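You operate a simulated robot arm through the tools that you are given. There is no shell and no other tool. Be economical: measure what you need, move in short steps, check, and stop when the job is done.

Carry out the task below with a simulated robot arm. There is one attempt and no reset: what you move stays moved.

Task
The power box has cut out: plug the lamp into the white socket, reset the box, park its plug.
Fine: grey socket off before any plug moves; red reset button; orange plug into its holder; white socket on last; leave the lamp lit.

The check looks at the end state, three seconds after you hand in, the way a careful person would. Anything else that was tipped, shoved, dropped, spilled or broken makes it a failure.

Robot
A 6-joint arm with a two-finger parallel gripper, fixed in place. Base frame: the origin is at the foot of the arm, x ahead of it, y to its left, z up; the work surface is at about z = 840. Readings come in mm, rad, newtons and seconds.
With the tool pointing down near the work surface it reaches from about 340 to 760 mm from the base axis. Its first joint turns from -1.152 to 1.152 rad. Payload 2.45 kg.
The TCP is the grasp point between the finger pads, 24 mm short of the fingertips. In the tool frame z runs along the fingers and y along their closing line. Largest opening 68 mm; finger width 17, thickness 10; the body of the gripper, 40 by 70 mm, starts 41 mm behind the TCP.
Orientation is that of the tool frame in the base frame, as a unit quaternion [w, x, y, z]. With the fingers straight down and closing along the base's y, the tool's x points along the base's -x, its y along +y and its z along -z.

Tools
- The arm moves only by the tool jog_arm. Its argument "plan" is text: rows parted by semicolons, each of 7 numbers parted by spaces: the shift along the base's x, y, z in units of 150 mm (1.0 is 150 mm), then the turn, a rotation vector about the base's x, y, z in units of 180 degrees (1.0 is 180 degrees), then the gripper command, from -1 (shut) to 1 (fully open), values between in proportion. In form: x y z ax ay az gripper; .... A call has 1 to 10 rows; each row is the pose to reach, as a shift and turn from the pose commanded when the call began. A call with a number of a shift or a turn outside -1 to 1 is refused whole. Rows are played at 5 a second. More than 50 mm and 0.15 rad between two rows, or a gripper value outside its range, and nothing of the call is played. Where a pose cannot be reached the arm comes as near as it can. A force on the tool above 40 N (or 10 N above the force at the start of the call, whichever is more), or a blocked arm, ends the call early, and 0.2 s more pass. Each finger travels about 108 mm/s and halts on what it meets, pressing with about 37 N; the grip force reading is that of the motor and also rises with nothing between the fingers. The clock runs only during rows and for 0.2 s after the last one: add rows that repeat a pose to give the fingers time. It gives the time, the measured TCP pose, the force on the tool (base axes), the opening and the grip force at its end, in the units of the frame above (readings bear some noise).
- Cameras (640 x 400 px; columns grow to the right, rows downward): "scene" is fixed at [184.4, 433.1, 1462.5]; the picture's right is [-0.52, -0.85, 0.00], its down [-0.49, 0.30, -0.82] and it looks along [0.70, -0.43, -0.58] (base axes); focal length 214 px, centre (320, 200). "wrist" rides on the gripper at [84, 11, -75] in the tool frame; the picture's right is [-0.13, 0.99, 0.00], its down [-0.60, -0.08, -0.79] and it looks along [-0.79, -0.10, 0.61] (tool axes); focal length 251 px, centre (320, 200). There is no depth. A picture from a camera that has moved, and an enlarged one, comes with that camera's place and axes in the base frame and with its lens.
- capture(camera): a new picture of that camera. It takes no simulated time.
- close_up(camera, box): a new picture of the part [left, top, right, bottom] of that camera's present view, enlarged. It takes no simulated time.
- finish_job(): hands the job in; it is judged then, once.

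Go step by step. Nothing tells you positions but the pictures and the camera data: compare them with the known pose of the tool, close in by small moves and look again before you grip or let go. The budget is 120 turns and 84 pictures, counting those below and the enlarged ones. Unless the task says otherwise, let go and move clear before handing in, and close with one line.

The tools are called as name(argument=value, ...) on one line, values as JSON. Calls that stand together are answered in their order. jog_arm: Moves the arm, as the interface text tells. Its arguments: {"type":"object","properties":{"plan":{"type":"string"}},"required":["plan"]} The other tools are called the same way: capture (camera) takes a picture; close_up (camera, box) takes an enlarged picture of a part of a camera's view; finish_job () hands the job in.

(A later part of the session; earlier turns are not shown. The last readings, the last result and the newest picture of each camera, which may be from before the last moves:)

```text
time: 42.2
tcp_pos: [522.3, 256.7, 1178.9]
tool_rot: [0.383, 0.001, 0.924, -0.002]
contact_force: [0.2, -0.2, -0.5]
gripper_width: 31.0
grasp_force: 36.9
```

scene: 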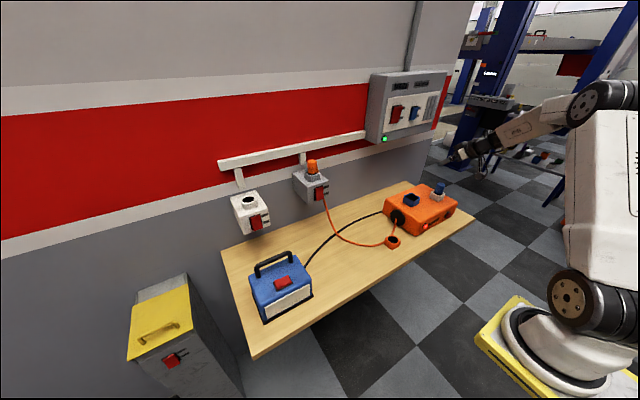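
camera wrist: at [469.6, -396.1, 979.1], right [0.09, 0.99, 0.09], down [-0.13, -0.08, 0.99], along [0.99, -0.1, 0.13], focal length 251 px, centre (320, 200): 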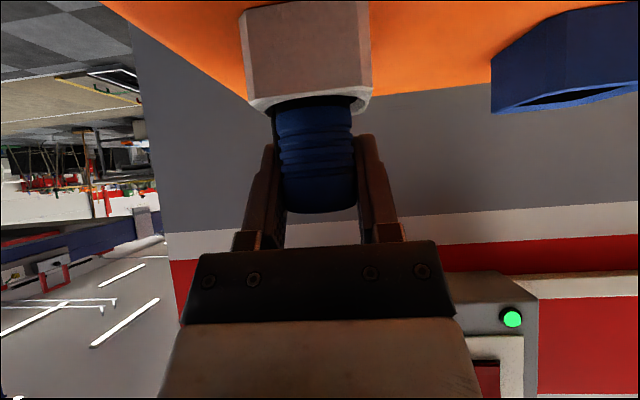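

Now forward to a standoff short of the socket.

jog_arm(plan="0.25 0.14 0 0 0 0 -1; 0.5 0.27 0 0 0 0 -1; 0.75 0.4 0 0 0 0 -1; 1 0.54 0 0 0 0 -1; 1 0.54 0 0 0 0 -1")

capture(camera="wrist")

close_up(camera="scene", box=[200, 120, 330, 240])

```text
time: 43.4
tcp_pos: [672.8, 336.6, 1176.4]
tool_rot: [0.382, 0.0, 0.924, -0.001]
contact_force: [0.1, 0.0, -0.5]
gripper_width: 30.7
grasp_force: 36.5
```

```text
43 pictures are left
camera wrist: at [559.4, 346.3, 1171.2], right [0.09, 0.99, 0.09], down [-0.13, -0.08, 0.99], along [0.99, -0.1, 0.12], focal length 251 px, centre (320, 200)
```

wrist: 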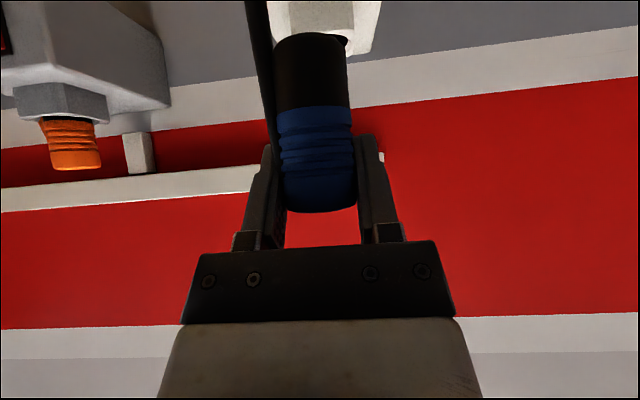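

```text
3.33 times, centred on (265, 180) of scene
camera zoom: at [184.5, 433.1, 1462.5], right [-0.52, -0.85, 0.0], down [-0.49, 0.3, -0.82], along [0.7, -0.43, -0.58], focal length 715 px, centre (503, 267)
```

zoom: 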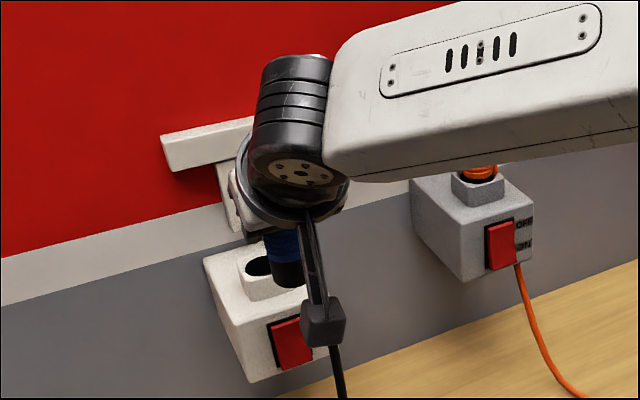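

The plug bottom is about 56 mm below the TCP and the hole refines to (761, 336, 1081). Moving directly above it.

jog_arm(plan="0.2 0 0 0 0 0 -1; 0.4 0 0 0 0 0 -1; 0.587 0 0 0 0 0 -1; 0.587 0 0 0 0 0 -1; 0.587 0 0 0 0 0 -1")

capture(camera="wrist")

close_up(camera="scene", box=[200, 140, 300, 240])

```text
time: 44.6
tcp_pos: [764.4, 332.4, 1179.9]
tool_rot: [0.382, 0.001, 0.924, -0.002]
contact_force: [0.2, 0.1, -0.5]
gripper_width: 30.7
grasp_force: 36.6
```

```text
41 pictures are left
camera wrist: at [650.4, 342.6, 1174.0], right [0.09, 0.99, 0.09], down [-0.13, -0.08, 0.99], along [0.99, -0.1, 0.12], focal length 251 px, centre (320, 200)
```

wrist: 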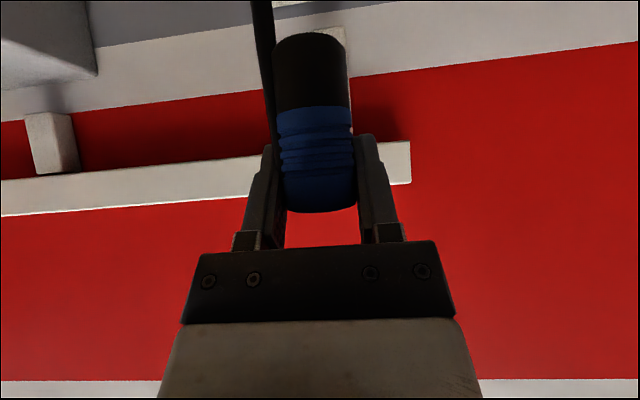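

```text
4.00 times, centred on (250, 190) of scene
camera zoom: at [184.5, 433.1, 1462.5], right [-0.52, -0.85, 0.0], down [-0.49, 0.3, -0.82], along [0.7, -0.43, -0.58], focal length 858 px, centre (600, 240)
```

zoom: 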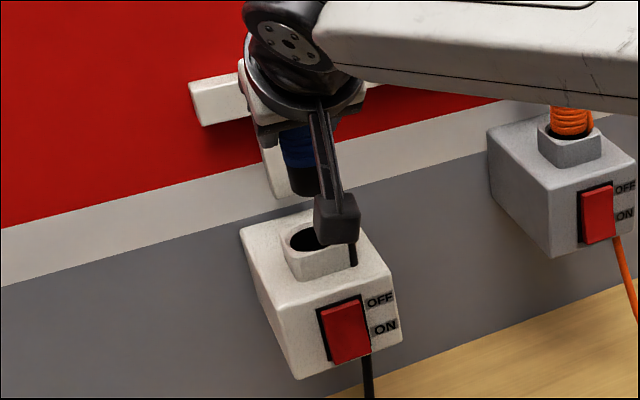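

I read about 2.5 mm too far in x and 3.5 mm short in y. I'll correct and lower to just above the rim.

jog_arm(plan="-0.015 0.02 -0.05 0 0 0 -1; -0.015 0.024 -0.13 0 0 0 -1; -0.015 0.024 -0.2 0 0 0 -1; -0.015 0.024 -0.2 0 0 0 -1; -0.015 0.024 -0.2 0 0 0 -1")

capture(camera="wrist")

close_up(camera="scene", box=[225, 165, 285, 225])

```text
time: 45.8
tcp_pos: [759.6, 336.7, 1150.1]
tool_rot: [0.383, 0.0, 0.924, 0.0]
contact_force: [-0.1, 0.7, -0.9]
gripper_width: 30.8
grasp_force: 37.3
```

```text
39 pictures are left
camera wrist: at [646.3, 346.5, 1144.0], right [0.09, 0.99, 0.09], down [-0.13, -0.08, 0.99], along [0.99, -0.1, 0.13], focal length 251 px, centre (320, 200)
```

wrist: 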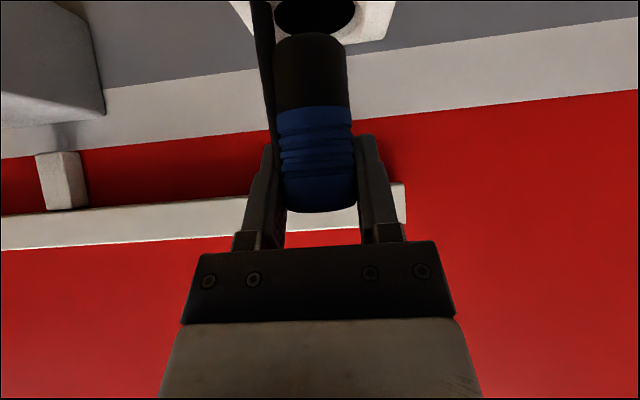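

```text
6.67 times, centred on (255, 195) of scene
camera zoom: at [184.4, 433.1, 1462.5], right [-0.52, -0.85, 0.0], down [-0.49, 0.3, -0.82], along [0.7, -0.43, -0.58], focal length 1430 px, centre (753, 233)
```

zoom: 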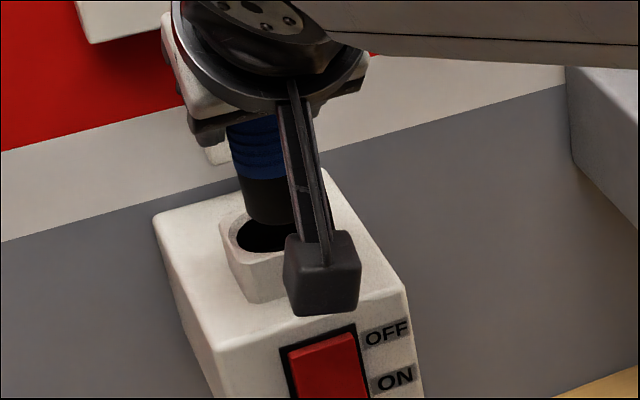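

The hole is now visible beyond the plug. I'll zoom in to refine the offset.

close_up(camera="wrist", box=[240, 0, 400, 110])

```text
3.64 times, centred on (320, 55) of wrist
camera zoom: at [646.3, 346.5, 1144.0], right [0.09, 0.99, 0.09], down [-0.13, -0.08, 0.99], along [0.99, -0.1, 0.13], focal length 914 px, centre (320, 727)
```

zoom: 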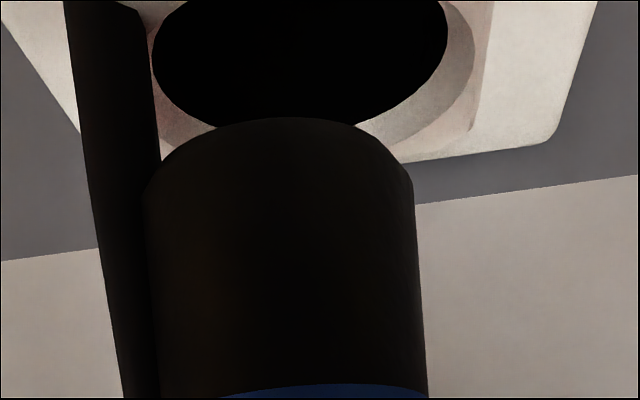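

The closer wrist view puts the hole centre at y≈340, 3–4 mm further in +y than the plug. I'll correct that and lower until just entering, watching the force.

jog_arm(plan="0 0.024 0 0 0 0 -1; 0 0.024 0 0 0 0 -1; 0 0.024 -0.04 0 0 0 -1; 0 0.024 -0.06 0 0 0 -1; 0 0.024 -0.06 0 0 0 -1")

close_up(camera="wrist", box=[220, 0, 420, 125])

close_up(camera="scene", box=[230, 170, 280, 220])

```text
time: 47.0
tcp_pos: [760.0, 340.7, 1140.5]
tool_rot: [0.383, 0.001, 0.924, -0.002]
contact_force: [0.2, -0.1, -0.5]
gripper_width: 30.8
grasp_force: 37.0
```

```text
3.20 times, centred on (320, 62) of wrist
camera zoom: at [645.4, 351.3, 1135.0], right [0.09, 0.99, 0.09], down [-0.13, -0.08, 0.99], along [0.99, -0.1, 0.13], focal length 805 px, centre (320, 640)
```

zoom: 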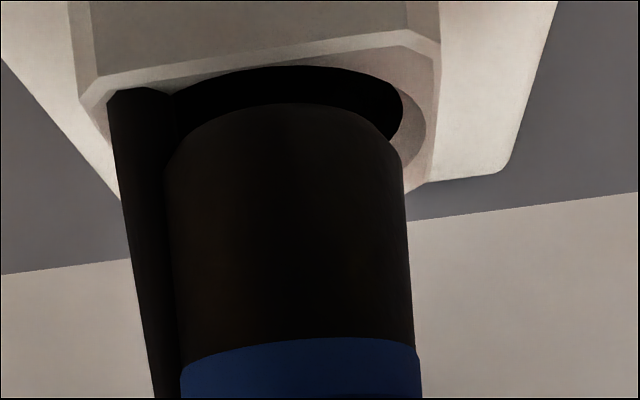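

```text
8.00 times, centred on (255, 195) of scene
camera zoom: at [184.4, 433.1, 1462.5], right [-0.52, -0.85, 0.0], down [-0.49, 0.3, -0.82], along [0.7, -0.43, -0.58], focal length 1716 px, centre (840, 240)
```

zoom: 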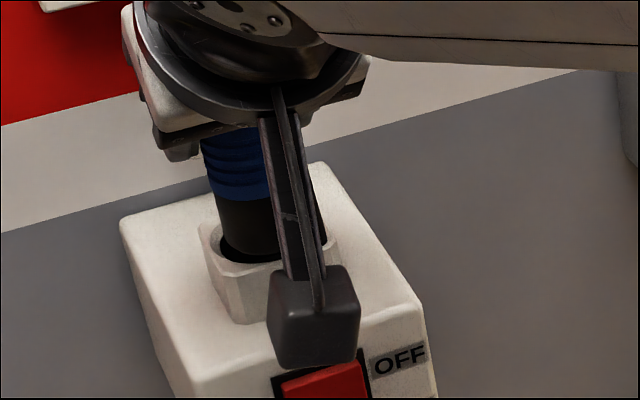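

The plug is now slightly too far in +y; combining both views, the centre is at y≈337.5. I'll shift back 3 mm and lower slowly.

jog_arm(plan="0 -0.02 0 0 0 0 -1; 0 -0.02 0 0 0 0 -1; 0 -0.02 -0.04 0 0 0 -1; 0 -0.02 -0.07 0 0 0 -1; 0 -0.02 -0.1 0 0 0 -1; 0 -0.02 -0.1 0 0 0 -1")

close_up(camera="wrist", box=[220, 0, 420, 125])

```text
time: 48.4
tcp_pos: [761.0, 339.2, 1134.2]
tool_rot: [0.39, 0.001, 0.921, 0.004]
contact_force: [0.8, -2.5, 29.8]
gripper_width: 30.9
grasp_force: 37.5
```

```text
3.20 times, centred on (320, 62) of wrist
camera zoom: at [647.3, 348.7, 1126.4], right [0.09, 0.99, 0.1], down [-0.15, -0.09, 0.99], along [0.98, -0.1, 0.14], focal length 805 px, centre (320, 640)
```

zoom: 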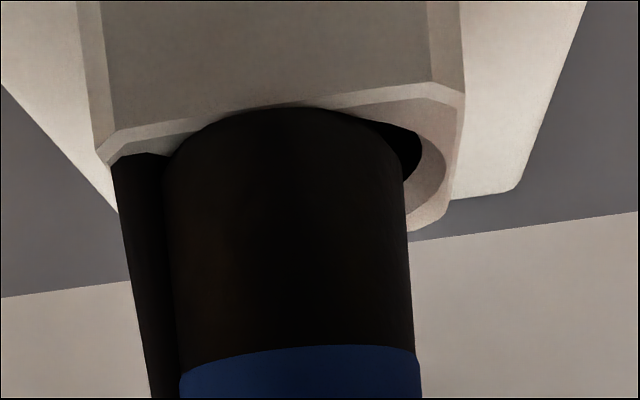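

The plug is resting on the front rim. The rim is a little lower than I took it, which puts the hole about 4 mm further in x. I'll raise, shift +4 mm in x and look again.

jog_arm(plan="0 0 0.06 0 0 0 -1; 0 0 0.11 0 0 0 -1; 0.029 -0.005 0.11 0 0 0 -1; 0.029 -0.005 0.11 0 0 0 -1")

close_up(camera="wrist", box=[200, 0, 440, 220])

close_up(camera="scene", box=[230, 170, 280, 220])

```text
time: 49.4
tcp_pos: [764.8, 336.8, 1141.7]
tool_rot: [0.383, 0.001, 0.924, -0.002]
contact_force: [-0.6, -0.2, -1.3]
gripper_width: 30.9
grasp_force: 37.3
```

```text
1.82 times, centred on (320, 110) of wrist
camera zoom: at [650.3, 348.1, 1134.7], right [0.09, 0.99, 0.09], down [-0.13, -0.08, 0.99], along [0.99, -0.1, 0.12], focal length 457 px, centre (320, 364)
```

zoom: 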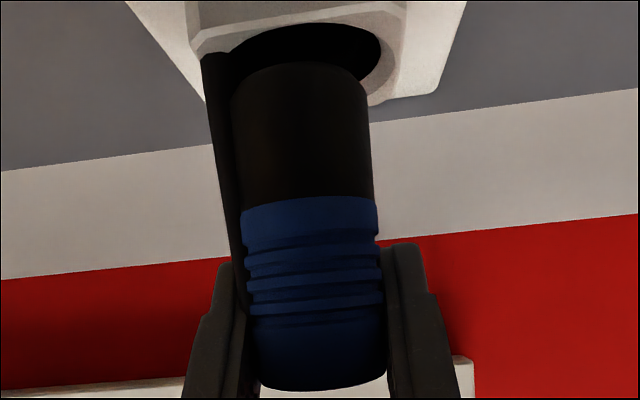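

```text
8.00 times, centred on (255, 195) of scene
camera zoom: at [184.4, 433.1, 1462.5], right [-0.52, -0.85, 0.0], down [-0.49, 0.3, -0.82], along [0.7, -0.43, -0.58], focal length 1716 px, centre (840, 240)
```

zoom: 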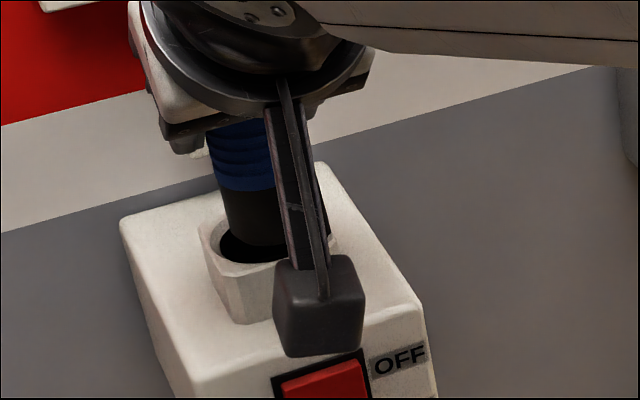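

In the scene view the plug now projects onto the hole centre. Lowering slowly.

jog_arm(plan="0 0 -0.03 0 0 0 -1; 0 0 -0.06 0 0 0 -1; 0 0 -0.09 0 0 0 -1; 0 0 -0.12 0 0 0 -1; 0 0 -0.12 0 0 0 -1")

close_up(camera="wrist", box=[200, 0, 440, 220])

```text
time: 50.6
tcp_pos: [766.1, 337.6, 1131.9]
tool_rot: [0.389, 0.002, 0.921, 0.002]
contact_force: [16.1, 1.3, 24.0]
gripper_width: 30.8
grasp_force: 37.1
```

```text
1.82 times, centred on (320, 110) of wrist
camera zoom: at [652.0, 347.7, 1123.8], right [0.09, 0.99, 0.1], down [-0.15, -0.08, 0.99], along [0.98, -0.1, 0.14], focal length 457 px, centre (320, 364)
```

zoom: 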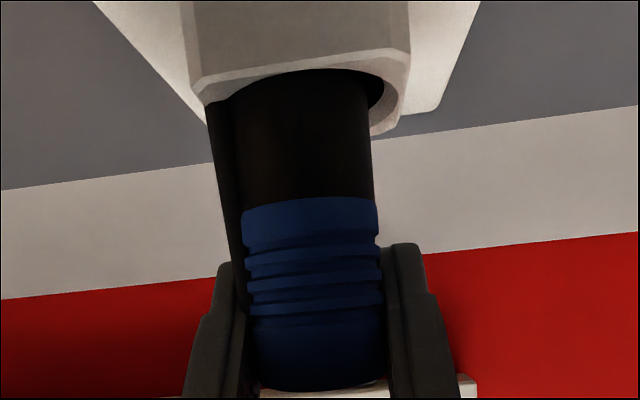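

There's contact with the front of the bore again (the tool is pushed +x and up), though the plug has partly entered. I'll ease up, go 4 mm further in x, and try again.

jog_arm(plan="0 0 0.05 0 0 0 -1; 0.027 0 0.07 0 0 0 -1; 0.027 0 0.03 0 0 0 -1; 0.027 0 0 0 0 0 -1; 0.027 0 -0.03 0 0 0 -1; 0.027 0 -0.03 0 0 0 -1")

close_up(camera="wrist", box=[200, 0, 440, 220])

close_up(camera="scene", box=[230, 170, 280, 220])

```text
time: 52.0
tcp_pos: [769.0, 338.2, 1118.8]
tool_rot: [0.384, 0.0, 0.923, 0.0]
contact_force: [24.5, 1.2, 1.5]
gripper_width: 30.3
grasp_force: 37.0
```

```text
1.82 times, centred on (320, 110) of wrist
camera zoom: at [654.9, 348.1, 1112.5], right [0.09, 0.99, 0.09], down [-0.13, -0.08, 0.99], along [0.99, -0.1, 0.12], focal length 457 px, centre (320, 364)
```

zoom: 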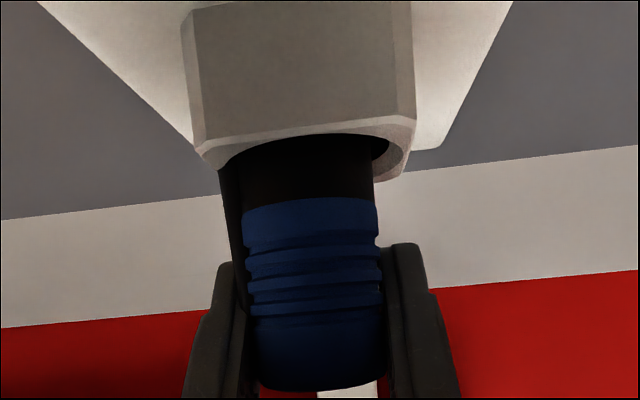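

```text
8.00 times, centred on (255, 195) of scene
camera zoom: at [185.2, 433.1, 1462.4], right [-0.52, -0.85, 0.0], down [-0.49, 0.3, -0.82], along [0.7, -0.43, -0.58], focal length 1716 px, centre (840, 240)
```

zoom: 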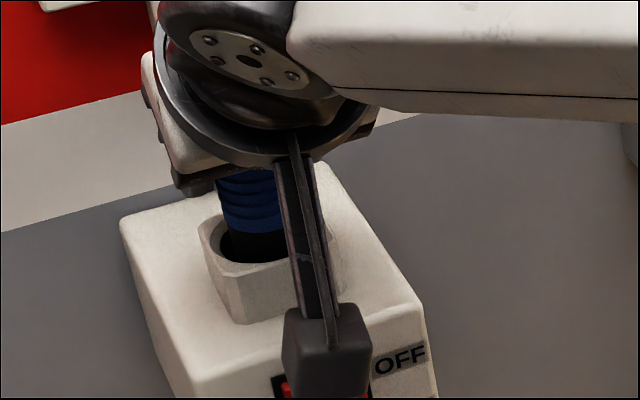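

The plug is in the bore, about 15 mm deep, with roughly 12 mm to go compared with the reference view. I'll relieve the x load with +2 mm and keep lowering.

jog_arm(plan="0.015 0 0 0 0 0 -1; 0.015 0 -0.02 0 0 0 -1; 0.015 0 -0.04 0 0 0 -1; 0.015 0 -0.06 0 0 0 -1; 0.015 0 -0.075 0 0 0 -1; 0.015 0 -0.075 0 0 0 -1")

close_up(camera="wrist", box=[200, 0, 440, 220])

```text
time: 53.4
tcp_pos: [768.9, 340.0, 1109.9]
tool_rot: [0.384, 0.0, 0.923, 0.0]
contact_force: [-2.6, 0.5, 7.5]
gripper_width: 30.8
grasp_force: 37.1
```

```text
1.82 times, centred on (320, 110) of wrist
camera zoom: at [655.3, 349.0, 1103.6], right [0.09, 0.99, 0.09], down [-0.14, -0.08, 0.99], along [0.99, -0.1, 0.13], focal length 457 px, centre (320, 364)
```

zoom: 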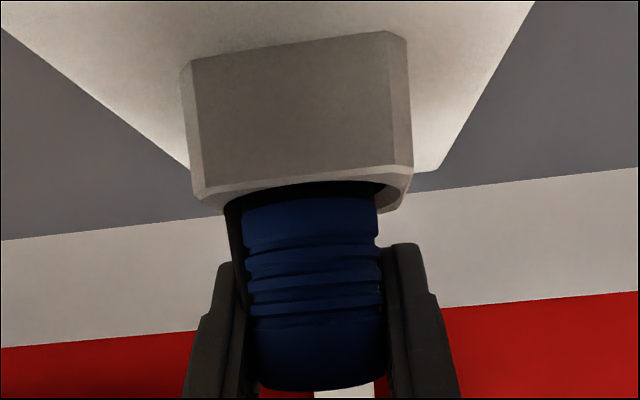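

It's almost seated. A gentle push of about 3 mm more, watching the force.

jog_arm(plan="0 0 -0.01 0 0 0 -1; 0 0 -0.02 0 0 0 -1; 0 0 -0.03 0 0 0 -1; 0 0 -0.03 0 0 0 -1")

close_up(camera="wrist", box=[200, 0, 440, 220])

```text
time: 54.4
tcp_pos: [768.9, 339.1, 1110.2]
tool_rot: [0.386, 0.001, 0.922, 0.001]
contact_force: [-4.7, -2.4, 22.6]
gripper_width: 30.9
grasp_force: 36.5
```

```text
1.82 times, centred on (320, 110) of wrist
camera zoom: at [656.1, 348.9, 1102.8], right [0.09, 0.99, 0.09], down [-0.14, -0.08, 0.99], along [0.99, -0.1, 0.13], focal length 457 px, centre (320, 364)
```

zoom: 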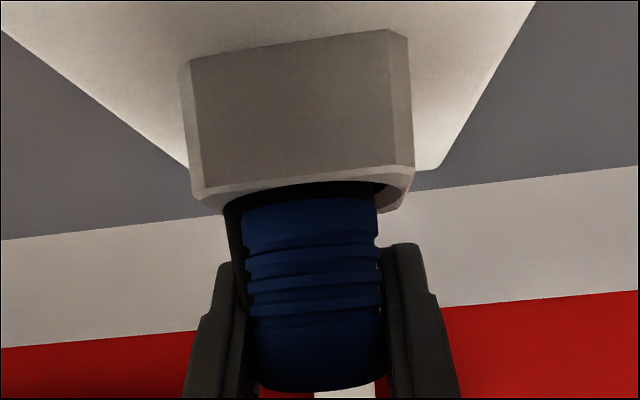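

The plug has bottomed out. Opening and retreating up and back.

jog_arm(plan="0 0 0 0 0 0 0; 0 0 0.01 0 0 0 1; 0 0 0.01 0 0 0 1; 0 0 0.15 0 0 0 1; 0 0 0.35 0 0 0 1; -0.15 0 0.5 0 0 0 1; -0.4 0 0.5 0 0 0 1; -0.7 0 0.5 0 0 0 1; -0.7 0 0.5 0 0 0 1")

close_up(camera="scene", box=[215, 150, 335, 240])

capture(camera="scene")

```text
time: 56.4
tcp_pos: [663.5, 340.3, 1178.1]
tool_rot: [0.382, 0.0, 0.924, 0.0]
contact_force: [-0.3, 0.7, -0.4]
gripper_width: 67.9
grasp_force: 0.0
```

```text
4.44 times, centred on (275, 195) of scene
camera zoom: at [184.4, 433.1, 1462.5], right [-0.52, -0.85, 0.0], down [-0.49, 0.3, -0.82], along [0.7, -0.43, -0.58], focal length 953 px, centre (520, 222)
```

zoom: 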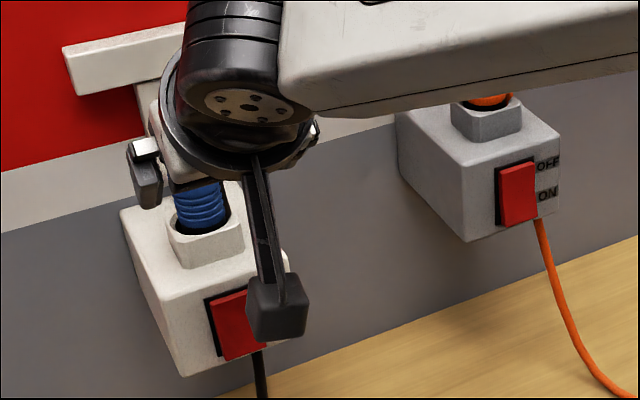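

```text
25 pictures are left
```

scene: 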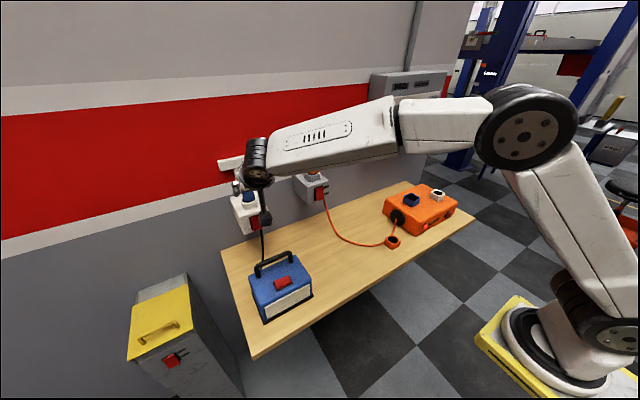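

The blue plug is in the white socket. Next is the reset button, whose face I put at about (504, -400, 882) on the front of the box; I'll travel back across with the fingers shut.

jog_arm(plan="-0.2 -0.18 0 0 0 0 -1; -0.4 -0.36 0 0 0 0 -1; -0.6 -0.54 0 0 0 0 -1; -0.8 -0.72 0 0 0 0 -1; -1 -0.9 0 0 0 0 -1")

jog_arm(plan="-0.05 -0.25 0 0 0 0 -1; -0.1 -0.5 0 0 0 0 -1; -0.15 -0.75 0 0 0 0 -1; -0.2 -1 0 0 0 0 -1")

jog_arm(plan="-0.05 -0.25 0 0 0 0 -1; -0.1 -0.5 0 0 0 0 -1; -0.15 -0.75 0 0 0 0 -1; -0.2 -1 0 0 0 0 -1")

jog_arm(plan="-0.03 -0.25 0 0 0 0 -1; -0.06 -0.5 0 0 0 0 -1; -0.09 -0.75 0 0 0 0 -1; -0.1 -1 0 0 0 0 -1")

jog_arm(plan="0 -0.25 0 0 0 0 -1; 0 -0.5 0 0 0 0 -1; 0 -0.75 0 0 0 0 -1; 0 -1 0 0 0 0 -1")

jog_arm(plan="0 -0.01 -0.25 0 0 0 -1; 0 -0.02 -0.5 0 0 0 -1; 0 -0.03 -0.75 0 0 0 -1; 0 -0.033 -1 0 0 0 -1; 0 -0.033 -1 0 0 0 -1")

```text
time: 57.6
tcp_pos: [516.0, 203.6, 1178.0]
tool_rot: [0.383, 0.0, 0.924, 0.0]
contact_force: [-0.3, 0.4, 0.2]
gripper_width: 0.0
grasp_force: 24.5
```

```text
time: 58.6
tcp_pos: [484.6, 51.7, 1179.4]
tool_rot: [0.382, 0.001, 0.924, 0.0]
contact_force: [-0.6, -0.3, 0.6]
gripper_width: 0.0
grasp_force: 24.1
```

```text
time: 59.6
tcp_pos: [459.3, -98.0, 1177.6]
tool_rot: [0.382, 0.004, 0.924, 0.0]
contact_force: [-0.2, 0.1, -0.1]
gripper_width: 0.1
grasp_force: 24.4
```

```text
time: 60.6
tcp_pos: [441.9, -251.0, 1181.1]
tool_rot: [0.383, 0.0, 0.924, -0.001]
contact_force: [-0.3, -0.7, 0.3]
gripper_width: 0.0
grasp_force: 24.0
```

```text
time: 61.6
tcp_pos: [441.4, -395.4, 1178.3]
tool_rot: [0.383, 0.0, 0.924, 0.0]
contact_force: [-0.5, -0.1, 0.2]
gripper_width: 0.0
grasp_force: 23.5
```

```text
time: 62.8
tcp_pos: [438.0, -399.5, 1027.1]
tool_rot: [0.383, 0.0, 0.924, -0.001]
contact_force: [0.9, -0.8, 0.5]
gripper_width: 0.0
grasp_force: 23.3
```

jog_arm(plan="0 0 -0.25 0 0 0 -1; 0 0 -0.5 0 0 0 -1; 0 0 -0.75 0 0 0 -1; 0 0 -0.9 0 0 0 -1; 0 0 -0.9 0 0 0 -1")

capture(camera="wrist")

close_up(camera="scene", box=[390, 180, 470, 250])

```text
time: 64.0
tcp_pos: [438.5, -402.1, 893.4]
tool_rot: [0.383, 0.0, 0.924, 0.0]
contact_force: [-0.8, 1.0, -0.5]
gripper_width: 0.0
grasp_force: 23.7
```

```text
24 pictures are left
camera wrist: at [325.1, -391.7, 886.7], right [0.09, 0.99, 0.09], down [-0.13, -0.08, 0.99], along [0.99, -0.1, 0.13], focal length 251 px, centre (320, 200)
```

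wrist: 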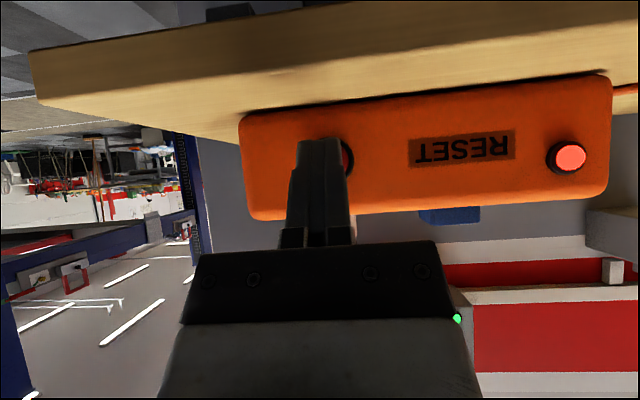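

```text
5.71 times, centred on (430, 215) of scene
camera zoom: at [184.4, 433.1, 1462.5], right [-0.52, -0.85, 0.0], down [-0.49, 0.3, -0.82], along [0.7, -0.43, -0.58], focal length 1226 px, centre (-309, 114)
```

zoom: 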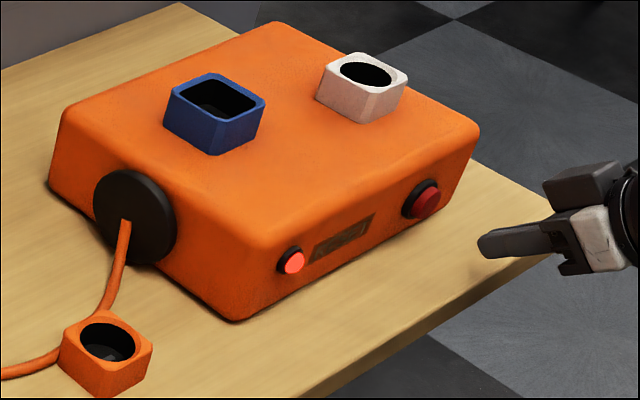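

The fingertips line up with the dark red button. Pressing forward slowly, with +2 mm in y.

jog_arm(plan="0.12 0.012 0 0 0 0 -1; 0.22 0.012 0 0 0 0 -1; 0.27 0.012 0 0 0 0 -1; 0.3 0.012 0 0 0 0 -1; 0.33 0.012 0 0 0 0 -1; 0.35 0.012 0 0 0 0 -1; 0.37 0.012 0 0 0 0 -1; 0.37 0.012 0 0 0 0 -1")

close_up(camera="scene", box=[390, 180, 470, 250])

```text
time: 65.3
tcp_pos: [482.9, -401.7, 891.1]
tool_rot: [0.378, 0.005, 0.926, -0.001]
contact_force: [-19.7, 0.9, -1.4]
gripper_width: 0.0
grasp_force: 23.3
stopped in row 6: the force on the tool passed its limit (the readings are from after the stop); the commanded pose is now the measured one
```

```text
5.71 times, centred on (430, 215) of scene
camera zoom: at [183.4, 433.3, 1462.6], right [-0.52, -0.85, 0.0], down [-0.49, 0.3, -0.82], along [0.7, -0.43, -0.58], focal length 1226 px, centre (-309, 114)
```

zoom: 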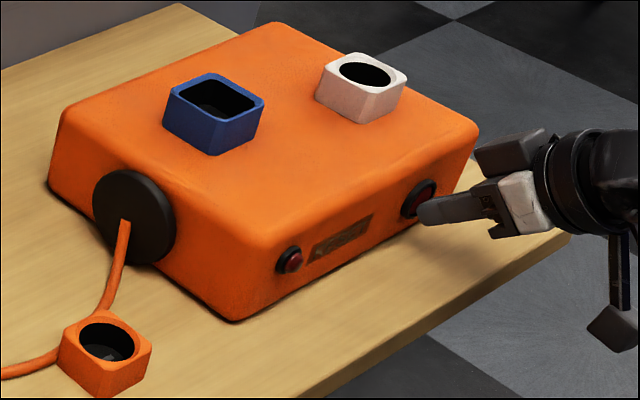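

The trip light has gone out, so the box is reset. I'll withdraw, rise and head for the orange plug on the grey socket (about (768, 106), top near 1146).

jog_arm(plan="-0.15 0 0 0 -0.002 0.002 -1; -0.35 0 0 0 -0.0034 0.003 -1; -0.35 0 0.3 0 -0.0034 0.003 -1; -0.35 0 0.6 0 -0.0034 0.003 -1; -0.35 0 0.9 0 -0.0034 0.003 -1")

jog_arm(plan="0 0 0.3 0 0 0 1; 0 0.2 0.55 0 0 0 1; 0 0.45 0.75 0 0 0 1; 0 0.7 0.93 0 0 0 1; 0 0.98 1 0 0 0 1")

jog_arm(plan="0.1 0.25 0 0 0 0 1; 0.2 0.5 0 0 0 0 1; 0.3 0.75 0 0 0 0 1; 0.4 1 0 0 0 0 1")

jog_arm(plan="0.15 0.25 0.05 0 0 0 1; 0.3 0.5 0.1 0 0 0 1; 0.45 0.75 0.1 0 0 0 1; 0.6 1 0.1 0 0 0 1; 0.6 1 0.1 0 0 0 1")

```text
time: 66.5
tcp_pos: [436.1, -400.7, 1026.9]
tool_rot: [0.386, -0.002, 0.922, 0.002]
contact_force: [0.4, -0.1, -0.4]
gripper_width: 0.0
grasp_force: 23.9
```

```text
time: 67.7
tcp_pos: [435.5, -251.5, 1175.0]
tool_rot: [0.386, -0.002, 0.923, 0.001]
contact_force: [-0.6, -1.0, -0.9]
gripper_width: 68.1
grasp_force: 0.0
```

```text
time: 68.7
tcp_pos: [495.2, -104.6, 1178.1]
tool_rot: [0.386, -0.002, 0.922, 0.002]
contact_force: [0.3, 0.0, -0.3]
gripper_width: 68.1
grasp_force: 0.0
```

```text
time: 69.9
tcp_pos: [585.6, 48.6, 1195.4]
tool_rot: [0.386, -0.002, 0.923, 0.0]
contact_force: [-1.0, 0.7, 0.0]
gripper_width: 67.9
grasp_force: 0.1
```

Moving to a standoff in front of the orange plug, trimming the small orientation error.

jog_arm(plan="0.2 0.12 0 0 0.002 -0.001 1; 0.4 0.25 -0.05 0 0.002 -0.001 1; 0.6 0.38 -0.1 0 0.002 -0.001 1; 0.7 0.385 -0.13 0 0.002 -0.001 1; 0.7 0.385 -0.13 0 0.002 -0.001 1")

capture(camera="wrist")

```text
time: 71.1
tcp_pos: [689.0, 103.8, 1176.8]
tool_rot: [0.382, 0.0, 0.924, 0.001]
contact_force: [-0.3, 0.2, -0.2]
gripper_width: 67.9
grasp_force: 0.0
```

```text
21 pictures are left
camera wrist: at [576.1, 113.4, 1170.8], right [0.09, 0.99, 0.09], down [-0.13, -0.08, 0.99], along [0.99, -0.1, 0.13], focal length 251 px, centre (320, 200)
```

wrist: 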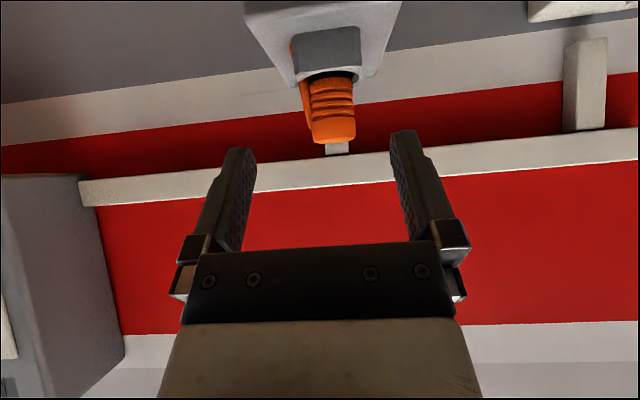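

The plug is at y≈108.6 with its top near 1150, so grip height is z≈1140. I'll rise a little, move over it, descend with the fingers open and look before gripping.

jog_arm(plan="0.1 0.032 0.1 0 0 0 1; 0.3 0.032 0.1 0 0 0 1; 0.45 0.032 0.1 0 0 0 1; 0.52 0.032 0.1 0 0 0 1; 0.52 0.032 0 0 0 0 1; 0.52 0.032 -0.12 0 0 0 1; 0.52 0.032 -0.24 0 0 0 1; 0.52 0.032 -0.24 0 0 0 1")

capture(camera="wrist")

```text
time: 72.9
tcp_pos: [768.9, 108.9, 1137.9]
tool_rot: [0.383, -0.001, 0.924, 0.001]
contact_force: [0.0, 0.5, 0.4]
gripper_width: 67.7
grasp_force: 0.1
```

```text
20 pictures are left
camera wrist: at [654.1, 118.4, 1130.9], right [0.09, 0.99, 0.09], down [-0.13, -0.08, 0.99], along [0.99, -0.1, 0.13], focal length 251 px, centre (320, 200)
```

wrist: 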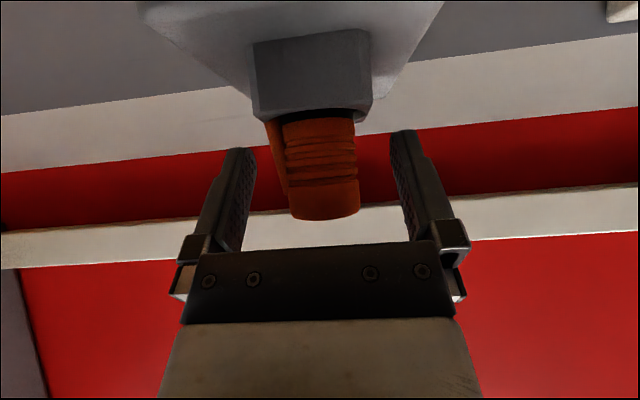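

Nearly the same geometry as the blue grip. Adjusting +3 mm in z and +1.5 mm in y, then closing.

jog_arm(plan="0 0.01 0.02 0 0 0 1; 0 0.01 0.02 0 0 0 0.3; 0 0.01 0.02 0 0 0 -1; 0 0.01 0.02 0 0 0 -1; 0 0.01 0.02 0 0 0 -1; 0 0.01 0.02 0 0 0 -1")

capture(camera="wrist")

```text
time: 74.3
tcp_pos: [769.0, 109.8, 1139.9]
tool_rot: [0.383, -0.001, 0.924, 0.001]
contact_force: [0.1, -1.1, 0.9]
gripper_width: 31.1
grasp_force: 37.2
```

```text
19 pictures are left
camera wrist: at [655.3, 120.0, 1133.9], right [0.09, 0.99, 0.09], down [-0.13, -0.08, 0.99], along [0.99, -0.1, 0.13], focal length 251 px, centre (320, 200)
```

wrist: 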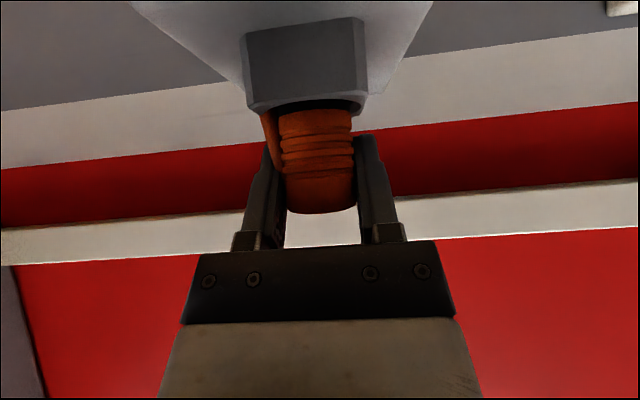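

It's gripped at 31 mm. Lifting straight out, then backing away from the wall.

jog_arm(plan="0 0 0.06 0 0 0 -1; 0 0 0.15 0 0 0 -1; 0 0 0.3 0 0 0 -1; 0 0 0.5 0 0 0 -1; -0.2 0 0.5 0 0 0 -1; -0.5 0 0.5 0 0 0 -1; -0.8 -0.1 0.5 0 0 0 -1; -1 -0.3 0.5 0 0 0 -1")

jog_arm(plan="-0.15 -0.25 0 0 0 0 -1; -0.3 -0.5 -0.05 0 0 0 -1; -0.45 -0.75 -0.2 0 0 0 -1; -0.56 -1 -0.35 0 0 0 -1; -0.56 -1 -0.6 0 0 0 -1; -0.56 -1 -0.8 0 0 0 -1; -0.56 -1 -0.8 0 0 0 -1")

capture(camera="wrist")

capture(camera="scene")

```text
time: 76.1
tcp_pos: [620.1, 64.5, 1215.7]
tool_rot: [0.383, -0.002, 0.924, 0.001]
contact_force: [-0.1, 0.5, -1.2]
gripper_width: 30.9
grasp_force: 36.9
```

```text
time: 77.7
tcp_pos: [537.8, -81.1, 1095.2]
tool_rot: [0.383, -0.001, 0.924, 0.001]
contact_force: [0.4, 1.2, -0.7]
gripper_width: 31.1
grasp_force: 37.0
```

```text
18 pictures are left
camera wrist: at [424.6, -71.1, 1089.1], right [0.09, 0.99, 0.09], down [-0.13, -0.08, 0.99], along [0.99, -0.1, 0.12], focal length 251 px, centre (320, 200)
```

wrist: 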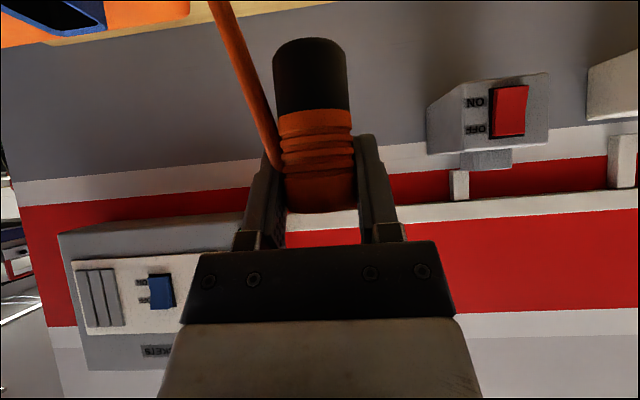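

```text
17 pictures are left
```

scene: 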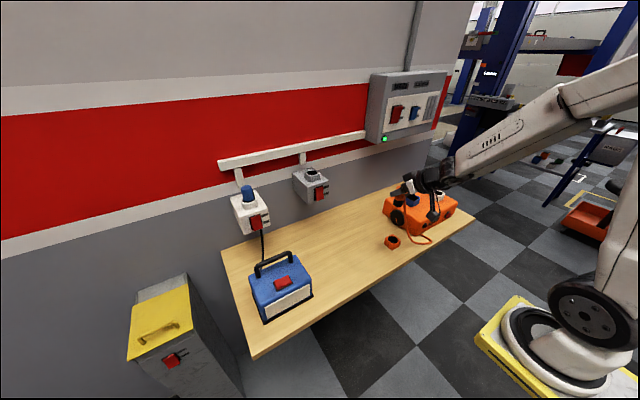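

The blue plug sits upright in the white socket and the grey socket is empty. I'll lower over the orange holder (about (532, -99), rim near 882), stopping well above the rim.

jog_arm(plan="-0.039 -0.12 -0.1 0 0 0 -1; -0.039 -0.12 -0.35 0 0 0 -1; -0.039 -0.12 -0.6 0 0 0 -1; -0.039 -0.12 -0.8 0 0 0 -1; -0.039 -0.12 -0.92 0 0 0 -1; -0.039 -0.12 -0.92 0 0 0 -1")

capture(camera="wrist")

close_up(camera="scene", box=[360, 200, 430, 260])

```text
time: 79.1
tcp_pos: [529.4, -102.9, 956.3]
tool_rot: [0.383, -0.001, 0.924, 0.0]
contact_force: [-0.5, -0.7, -1.1]
gripper_width: 30.8
grasp_force: 37.6
```

```text
16 pictures are left
camera wrist: at [416.7, -93.3, 951.2], right [0.09, 0.99, 0.09], down [-0.13, -0.08, 0.99], along [0.99, -0.1, 0.13], focal length 251 px, centre (320, 200)
```

wrist: 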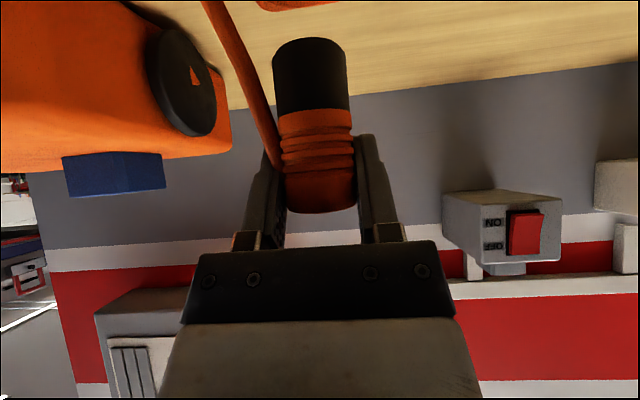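

```text
6.67 times, centred on (395, 230) of scene
camera zoom: at [184.4, 433.1, 1462.5], right [-0.52, -0.85, 0.0], down [-0.49, 0.3, -0.82], along [0.7, -0.43, -0.58], focal length 1430 px, centre (-180, 0)
```

zoom: 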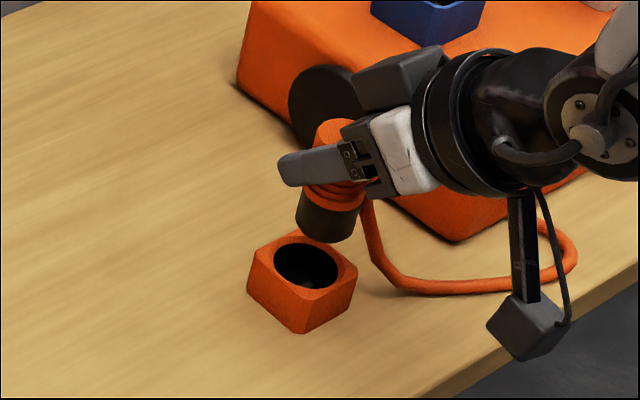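

The holder sits lower than I thought, with its rim near 865 and slightly further in +x and -y. I'll lower 18 mm with a small shift and zoom.

jog_arm(plan="0.02 -0.01 -0.05 0 0 0 -1; 0.027 -0.015 -0.12 0 0 0 -1; 0.027 -0.015 -0.12 0 0 0 -1; 0.027 -0.015 -0.12 0 0 0 -1")

close_up(camera="wrist", box=[200, 0, 440, 150])

close_up(camera="scene", box=[370, 215, 420, 255])

```text
time: 80.1
tcp_pos: [532.9, -105.4, 938.8]
tool_rot: [0.383, -0.001, 0.924, 0.002]
contact_force: [-0.6, 0.7, -1.0]
gripper_width: 30.8
grasp_force: 36.9
```

```text
2.67 times, centred on (320, 75) of wrist
camera zoom: at [419.4, -95.3, 933.1], right [0.09, 0.99, 0.09], down [-0.13, -0.08, 0.99], along [0.99, -0.1, 0.13], focal length 670 px, centre (320, 533)
```

zoom: 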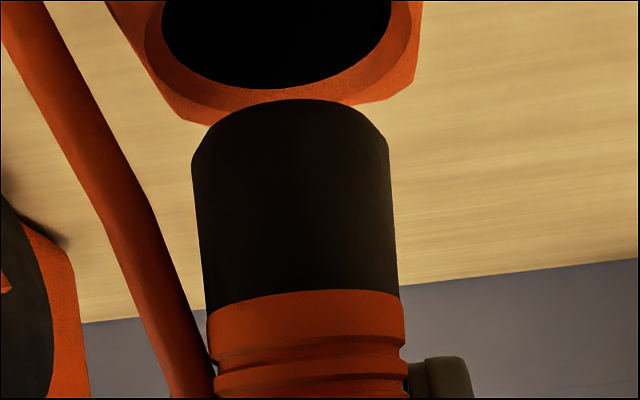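

```text
10.00 times, centred on (395, 235) of scene
camera zoom: at [184.4, 433.1, 1462.5], right [-0.52, -0.85, 0.0], down [-0.49, 0.3, -0.82], along [0.7, -0.43, -0.58], focal length 2145 px, centre (-430, -150)
```

zoom: 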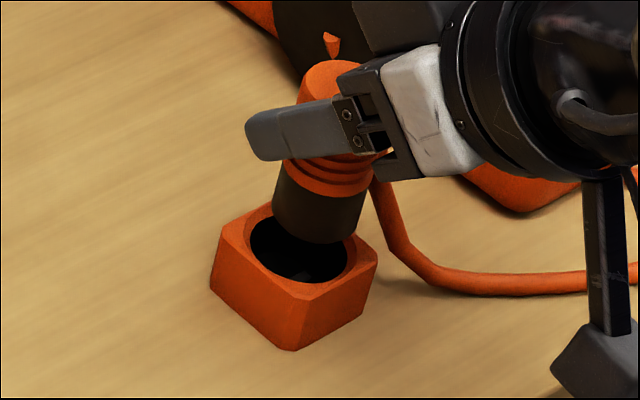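

y is aligned, and the scene view says the hole is about 3 mm further in +x with its rim near 863. I'll shift and lower slowly.

jog_arm(plan="0.022 0 0 0 0 0 -1; 0.022 0 -0.06 0 0 0 -1; 0.022 0 -0.11 0 0 0 -1; 0.022 0 -0.15 0 0 0 -1; 0.022 0 -0.18 0 0 0 -1; 0.022 0 -0.2 0 0 0 -1; 0.022 0 -0.2 0 0 0 -1")

close_up(camera="wrist", box=[200, 0, 440, 220])

```text
time: 81.7
tcp_pos: [540.9, -109.9, 916.9]
tool_rot: [0.383, -0.001, 0.924, 0.008]
contact_force: [-11.1, 12.0, 33.2]
gripper_width: 30.7
grasp_force: 37.1
out of reach, approached as far as the arm can: row 4, 5, 6, 7
```

```text
1.82 times, centred on (320, 110) of wrist
camera zoom: at [427.6, -100.3, 911.3], right [0.08, 0.99, 0.1], down [-0.14, -0.09, 0.99], along [0.99, -0.1, 0.13], focal length 457 px, centre (320, 364)
```

zoom: 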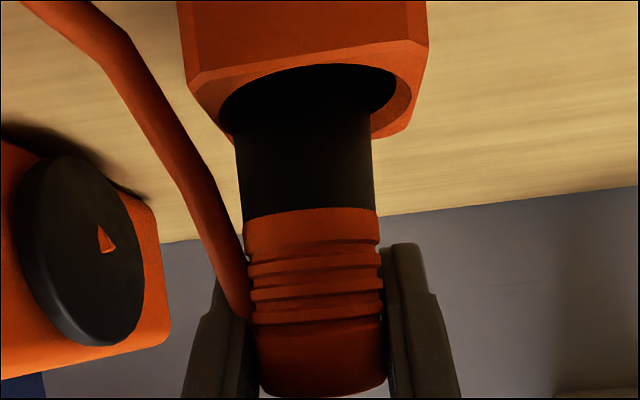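

The arm hit a joint limit with the tool pointing at this heading so close to the base, and drifted off line. I'll raise again and swing the tool heading about the vertical (fingers towards -y), which moves the wrist further out while the plug stays upright.

jog_arm(plan="0 0 0.1 0 0 0 -1; 0 0 0.2 0 0 0 -1; 0 0 0.33 0 0 0 -1; 0 0 0.33 0 0 0 -1")

```text
time: 82.7
tcp_pos: [541.4, -110.6, 965.5]
tool_rot: [0.383, -0.001, 0.924, 0.001]
contact_force: [-0.2, -0.2, -0.4]
gripper_width: 30.8
grasp_force: 36.9
```

Clear again. Swinging the heading by -75°.

jog_arm(plan="-0.01 0.01 0.05 0 0 -0.046 -1; -0.02 0.02 0.1 0 0 -0.092 -1; -0.03 0.033 0.1 0 0 -0.138 -1; -0.03 0.033 0.1 0 0 -0.184 -1; -0.03 0.033 0.1 0 0 -0.23 -1; -0.03 0.033 0.1 0 0 -0.276 -1; -0.03 0.033 0.1 0 0 -0.322 -1; -0.03 0.033 0.1 0 0 -0.368 -1; -0.03 0.033 0.1 0 0 -0.414 -1; -0.03 0.033 0.1 0 0 -0.414 -1")

close_up(camera="scene", box=[350, 190, 440, 260])

```text
time: 84.9
tcp_pos: [295.4, -311.3, 982.2]
tool_rot: [0.35, 0.42, 0.824, -0.151]
contact_force: [-0.5, -0.5, -0.2]
gripper_width: 31.2
grasp_force: 37.2
out of reach, approached as far as the arm can: row 1, 2, 3, 4, 5, 6, 7, 8, 9, 10
```

```text
5.71 times, centred on (395, 225) of scene
camera zoom: at [184.4, 433.1, 1462.5], right [-0.52, -0.85, 0.0], down [-0.49, 0.3, -0.82], along [0.7, -0.43, -0.58], focal length 1226 px, centre (-109, 57)
```

zoom: 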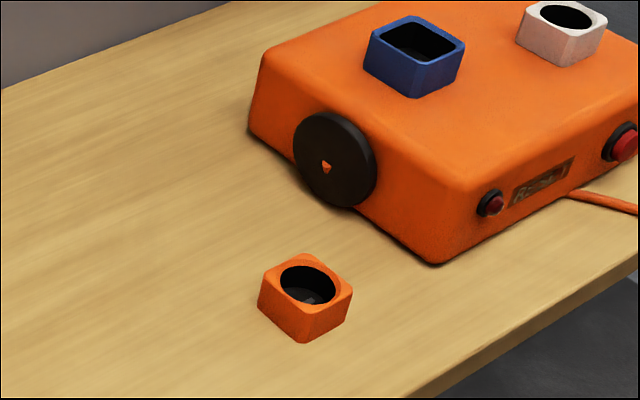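

That heading isn't reachable, so the arm drifted back off the table; nothing was touched and the box and holder look undisturbed. I'll rise and turn the heading back.

jog_arm(plan="0 0 0.2 0 0 0 -1; 0.05 0.05 0.4 0 0 0.04 -1; 0.2 0.15 0.6 0 0 0.08 -1; 0.35 0.3 0.7 0 0 0.12 -1; 0.5 0.45 0.7 0 0 0.16 -1; 0.65 0.6 0.7 0 0 0.2 -1; 0.8 0.8 0.7 0 0 0.24 -1; 0.9 0.95 0.7 0 0 0.28 -1; 0.9 1 0.7 0 0 0.295 -1; 0.9 1 0.7 0 0 0.295 -1")

capture(camera="scene")

```text
time: 87.1
tcp_pos: [449.0, -165.4, 1073.5]
tool_rot: [0.38, 0.007, 0.925, 0.021]
contact_force: [0.5, 0.1, -1.3]
gripper_width: 31.0
grasp_force: 36.7
```

```text
10 pictures are left
```

scene: 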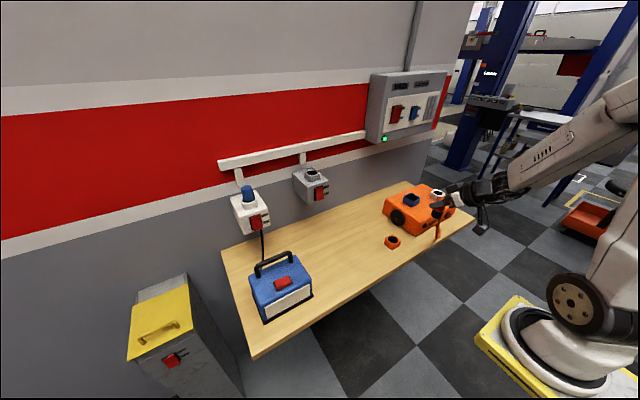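

All objects are in place. I'll use the known collar on the box as a regrip stand for the orange plug, then carry it tool-down to the holder. First: level the orientation and move above the collar.

jog_arm(plan="0.15 -0.2 0.1 -0.005 -0.001 0 -1; 0.3 -0.4 0.2 -0.01 -0.002 -0.001 -1; 0.45 -0.6 0.25 -0.014 -0.002 -0.001 -1; 0.6 -0.8 0.25 -0.014 -0.002 -0.001 -1; 0.7 -1 0.25 -0.014 -0.002 -0.001 -1; 0.7 -1 0.25 -0.014 -0.002 -0.001 -1")

```text
time: 88.5
tcp_pos: [557.2, -318.9, 1112.4]
tool_rot: [0.383, 0.001, 0.924, -0.001]
contact_force: [0.9, 0.4, -0.9]
gripper_width: 31.0
grasp_force: 36.9
```

jog_arm(plan="0.06 -0.2 0 0 0 0 -1; 0.12 -0.4 0 0 0 0 -1; 0.175 -0.583 -0.1 0 0 0 -1; 0.175 -0.583 -0.25 0 0 0 -1; 0.175 -0.583 -0.35 0 0 0 -1; 0.175 -0.583 -0.35 0 0 0 -1; 0.175 -0.583 -0.35 0 0 0 -1")

close_up(camera="wrist", box=[200, 0, 440, 150])

```text
time: 90.1
tcp_pos: [579.8, -403.2, 1057.2]
tool_rot: [0.382, 0.001, 0.924, -0.001]
contact_force: [0.1, 0.0, -1.4]
gripper_width: 30.8
grasp_force: 37.0
```

```text
2.67 times, centred on (320, 75) of wrist
camera zoom: at [466.9, -392.7, 1050.4], right [0.09, 0.99, 0.09], down [-0.13, -0.08, 0.99], along [0.99, -0.1, 0.13], focal length 670 px, centre (320, 533)
```

zoom: 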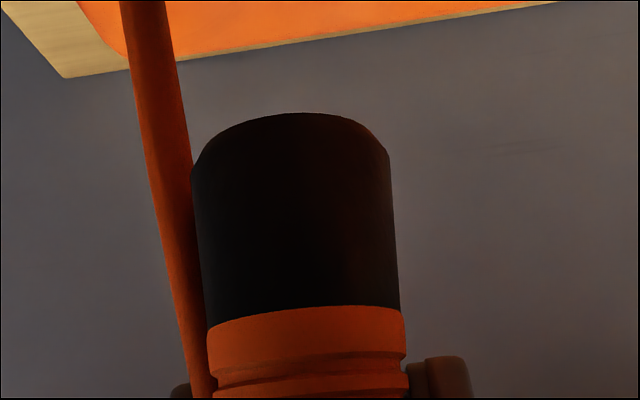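

Camera readings say +2.7 mm in x and -3.3 mm in y to match the earlier seat. Correcting and lowering to just above the rim.

jog_arm(plan="0.018 -0.022 -0.05 0 0 0 -1; 0.018 -0.022 -0.13 0 0 0 -1; 0.018 -0.022 -0.2 0 0 0 -1; 0.018 -0.022 -0.2 0 0 0 -1; 0.018 -0.022 -0.2 0 0 0 -1")

close_up(camera="wrist", box=[200, 0, 440, 150])

```text
time: 91.3
tcp_pos: [583.6, -407.5, 1025.6]
tool_rot: [0.382, 0.002, 0.924, -0.001]
contact_force: [0.2, -0.5, -2.0]
gripper_width: 30.7
grasp_force: 36.5
```

```text
2.67 times, centred on (320, 75) of wrist
camera zoom: at [470.1, -396.8, 1019.9], right [0.09, 0.99, 0.09], down [-0.13, -0.08, 0.99], along [0.99, -0.1, 0.13], focal length 670 px, centre (320, 533)
```

zoom: 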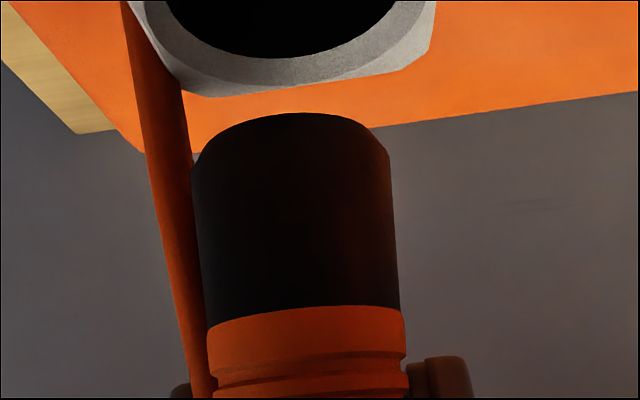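

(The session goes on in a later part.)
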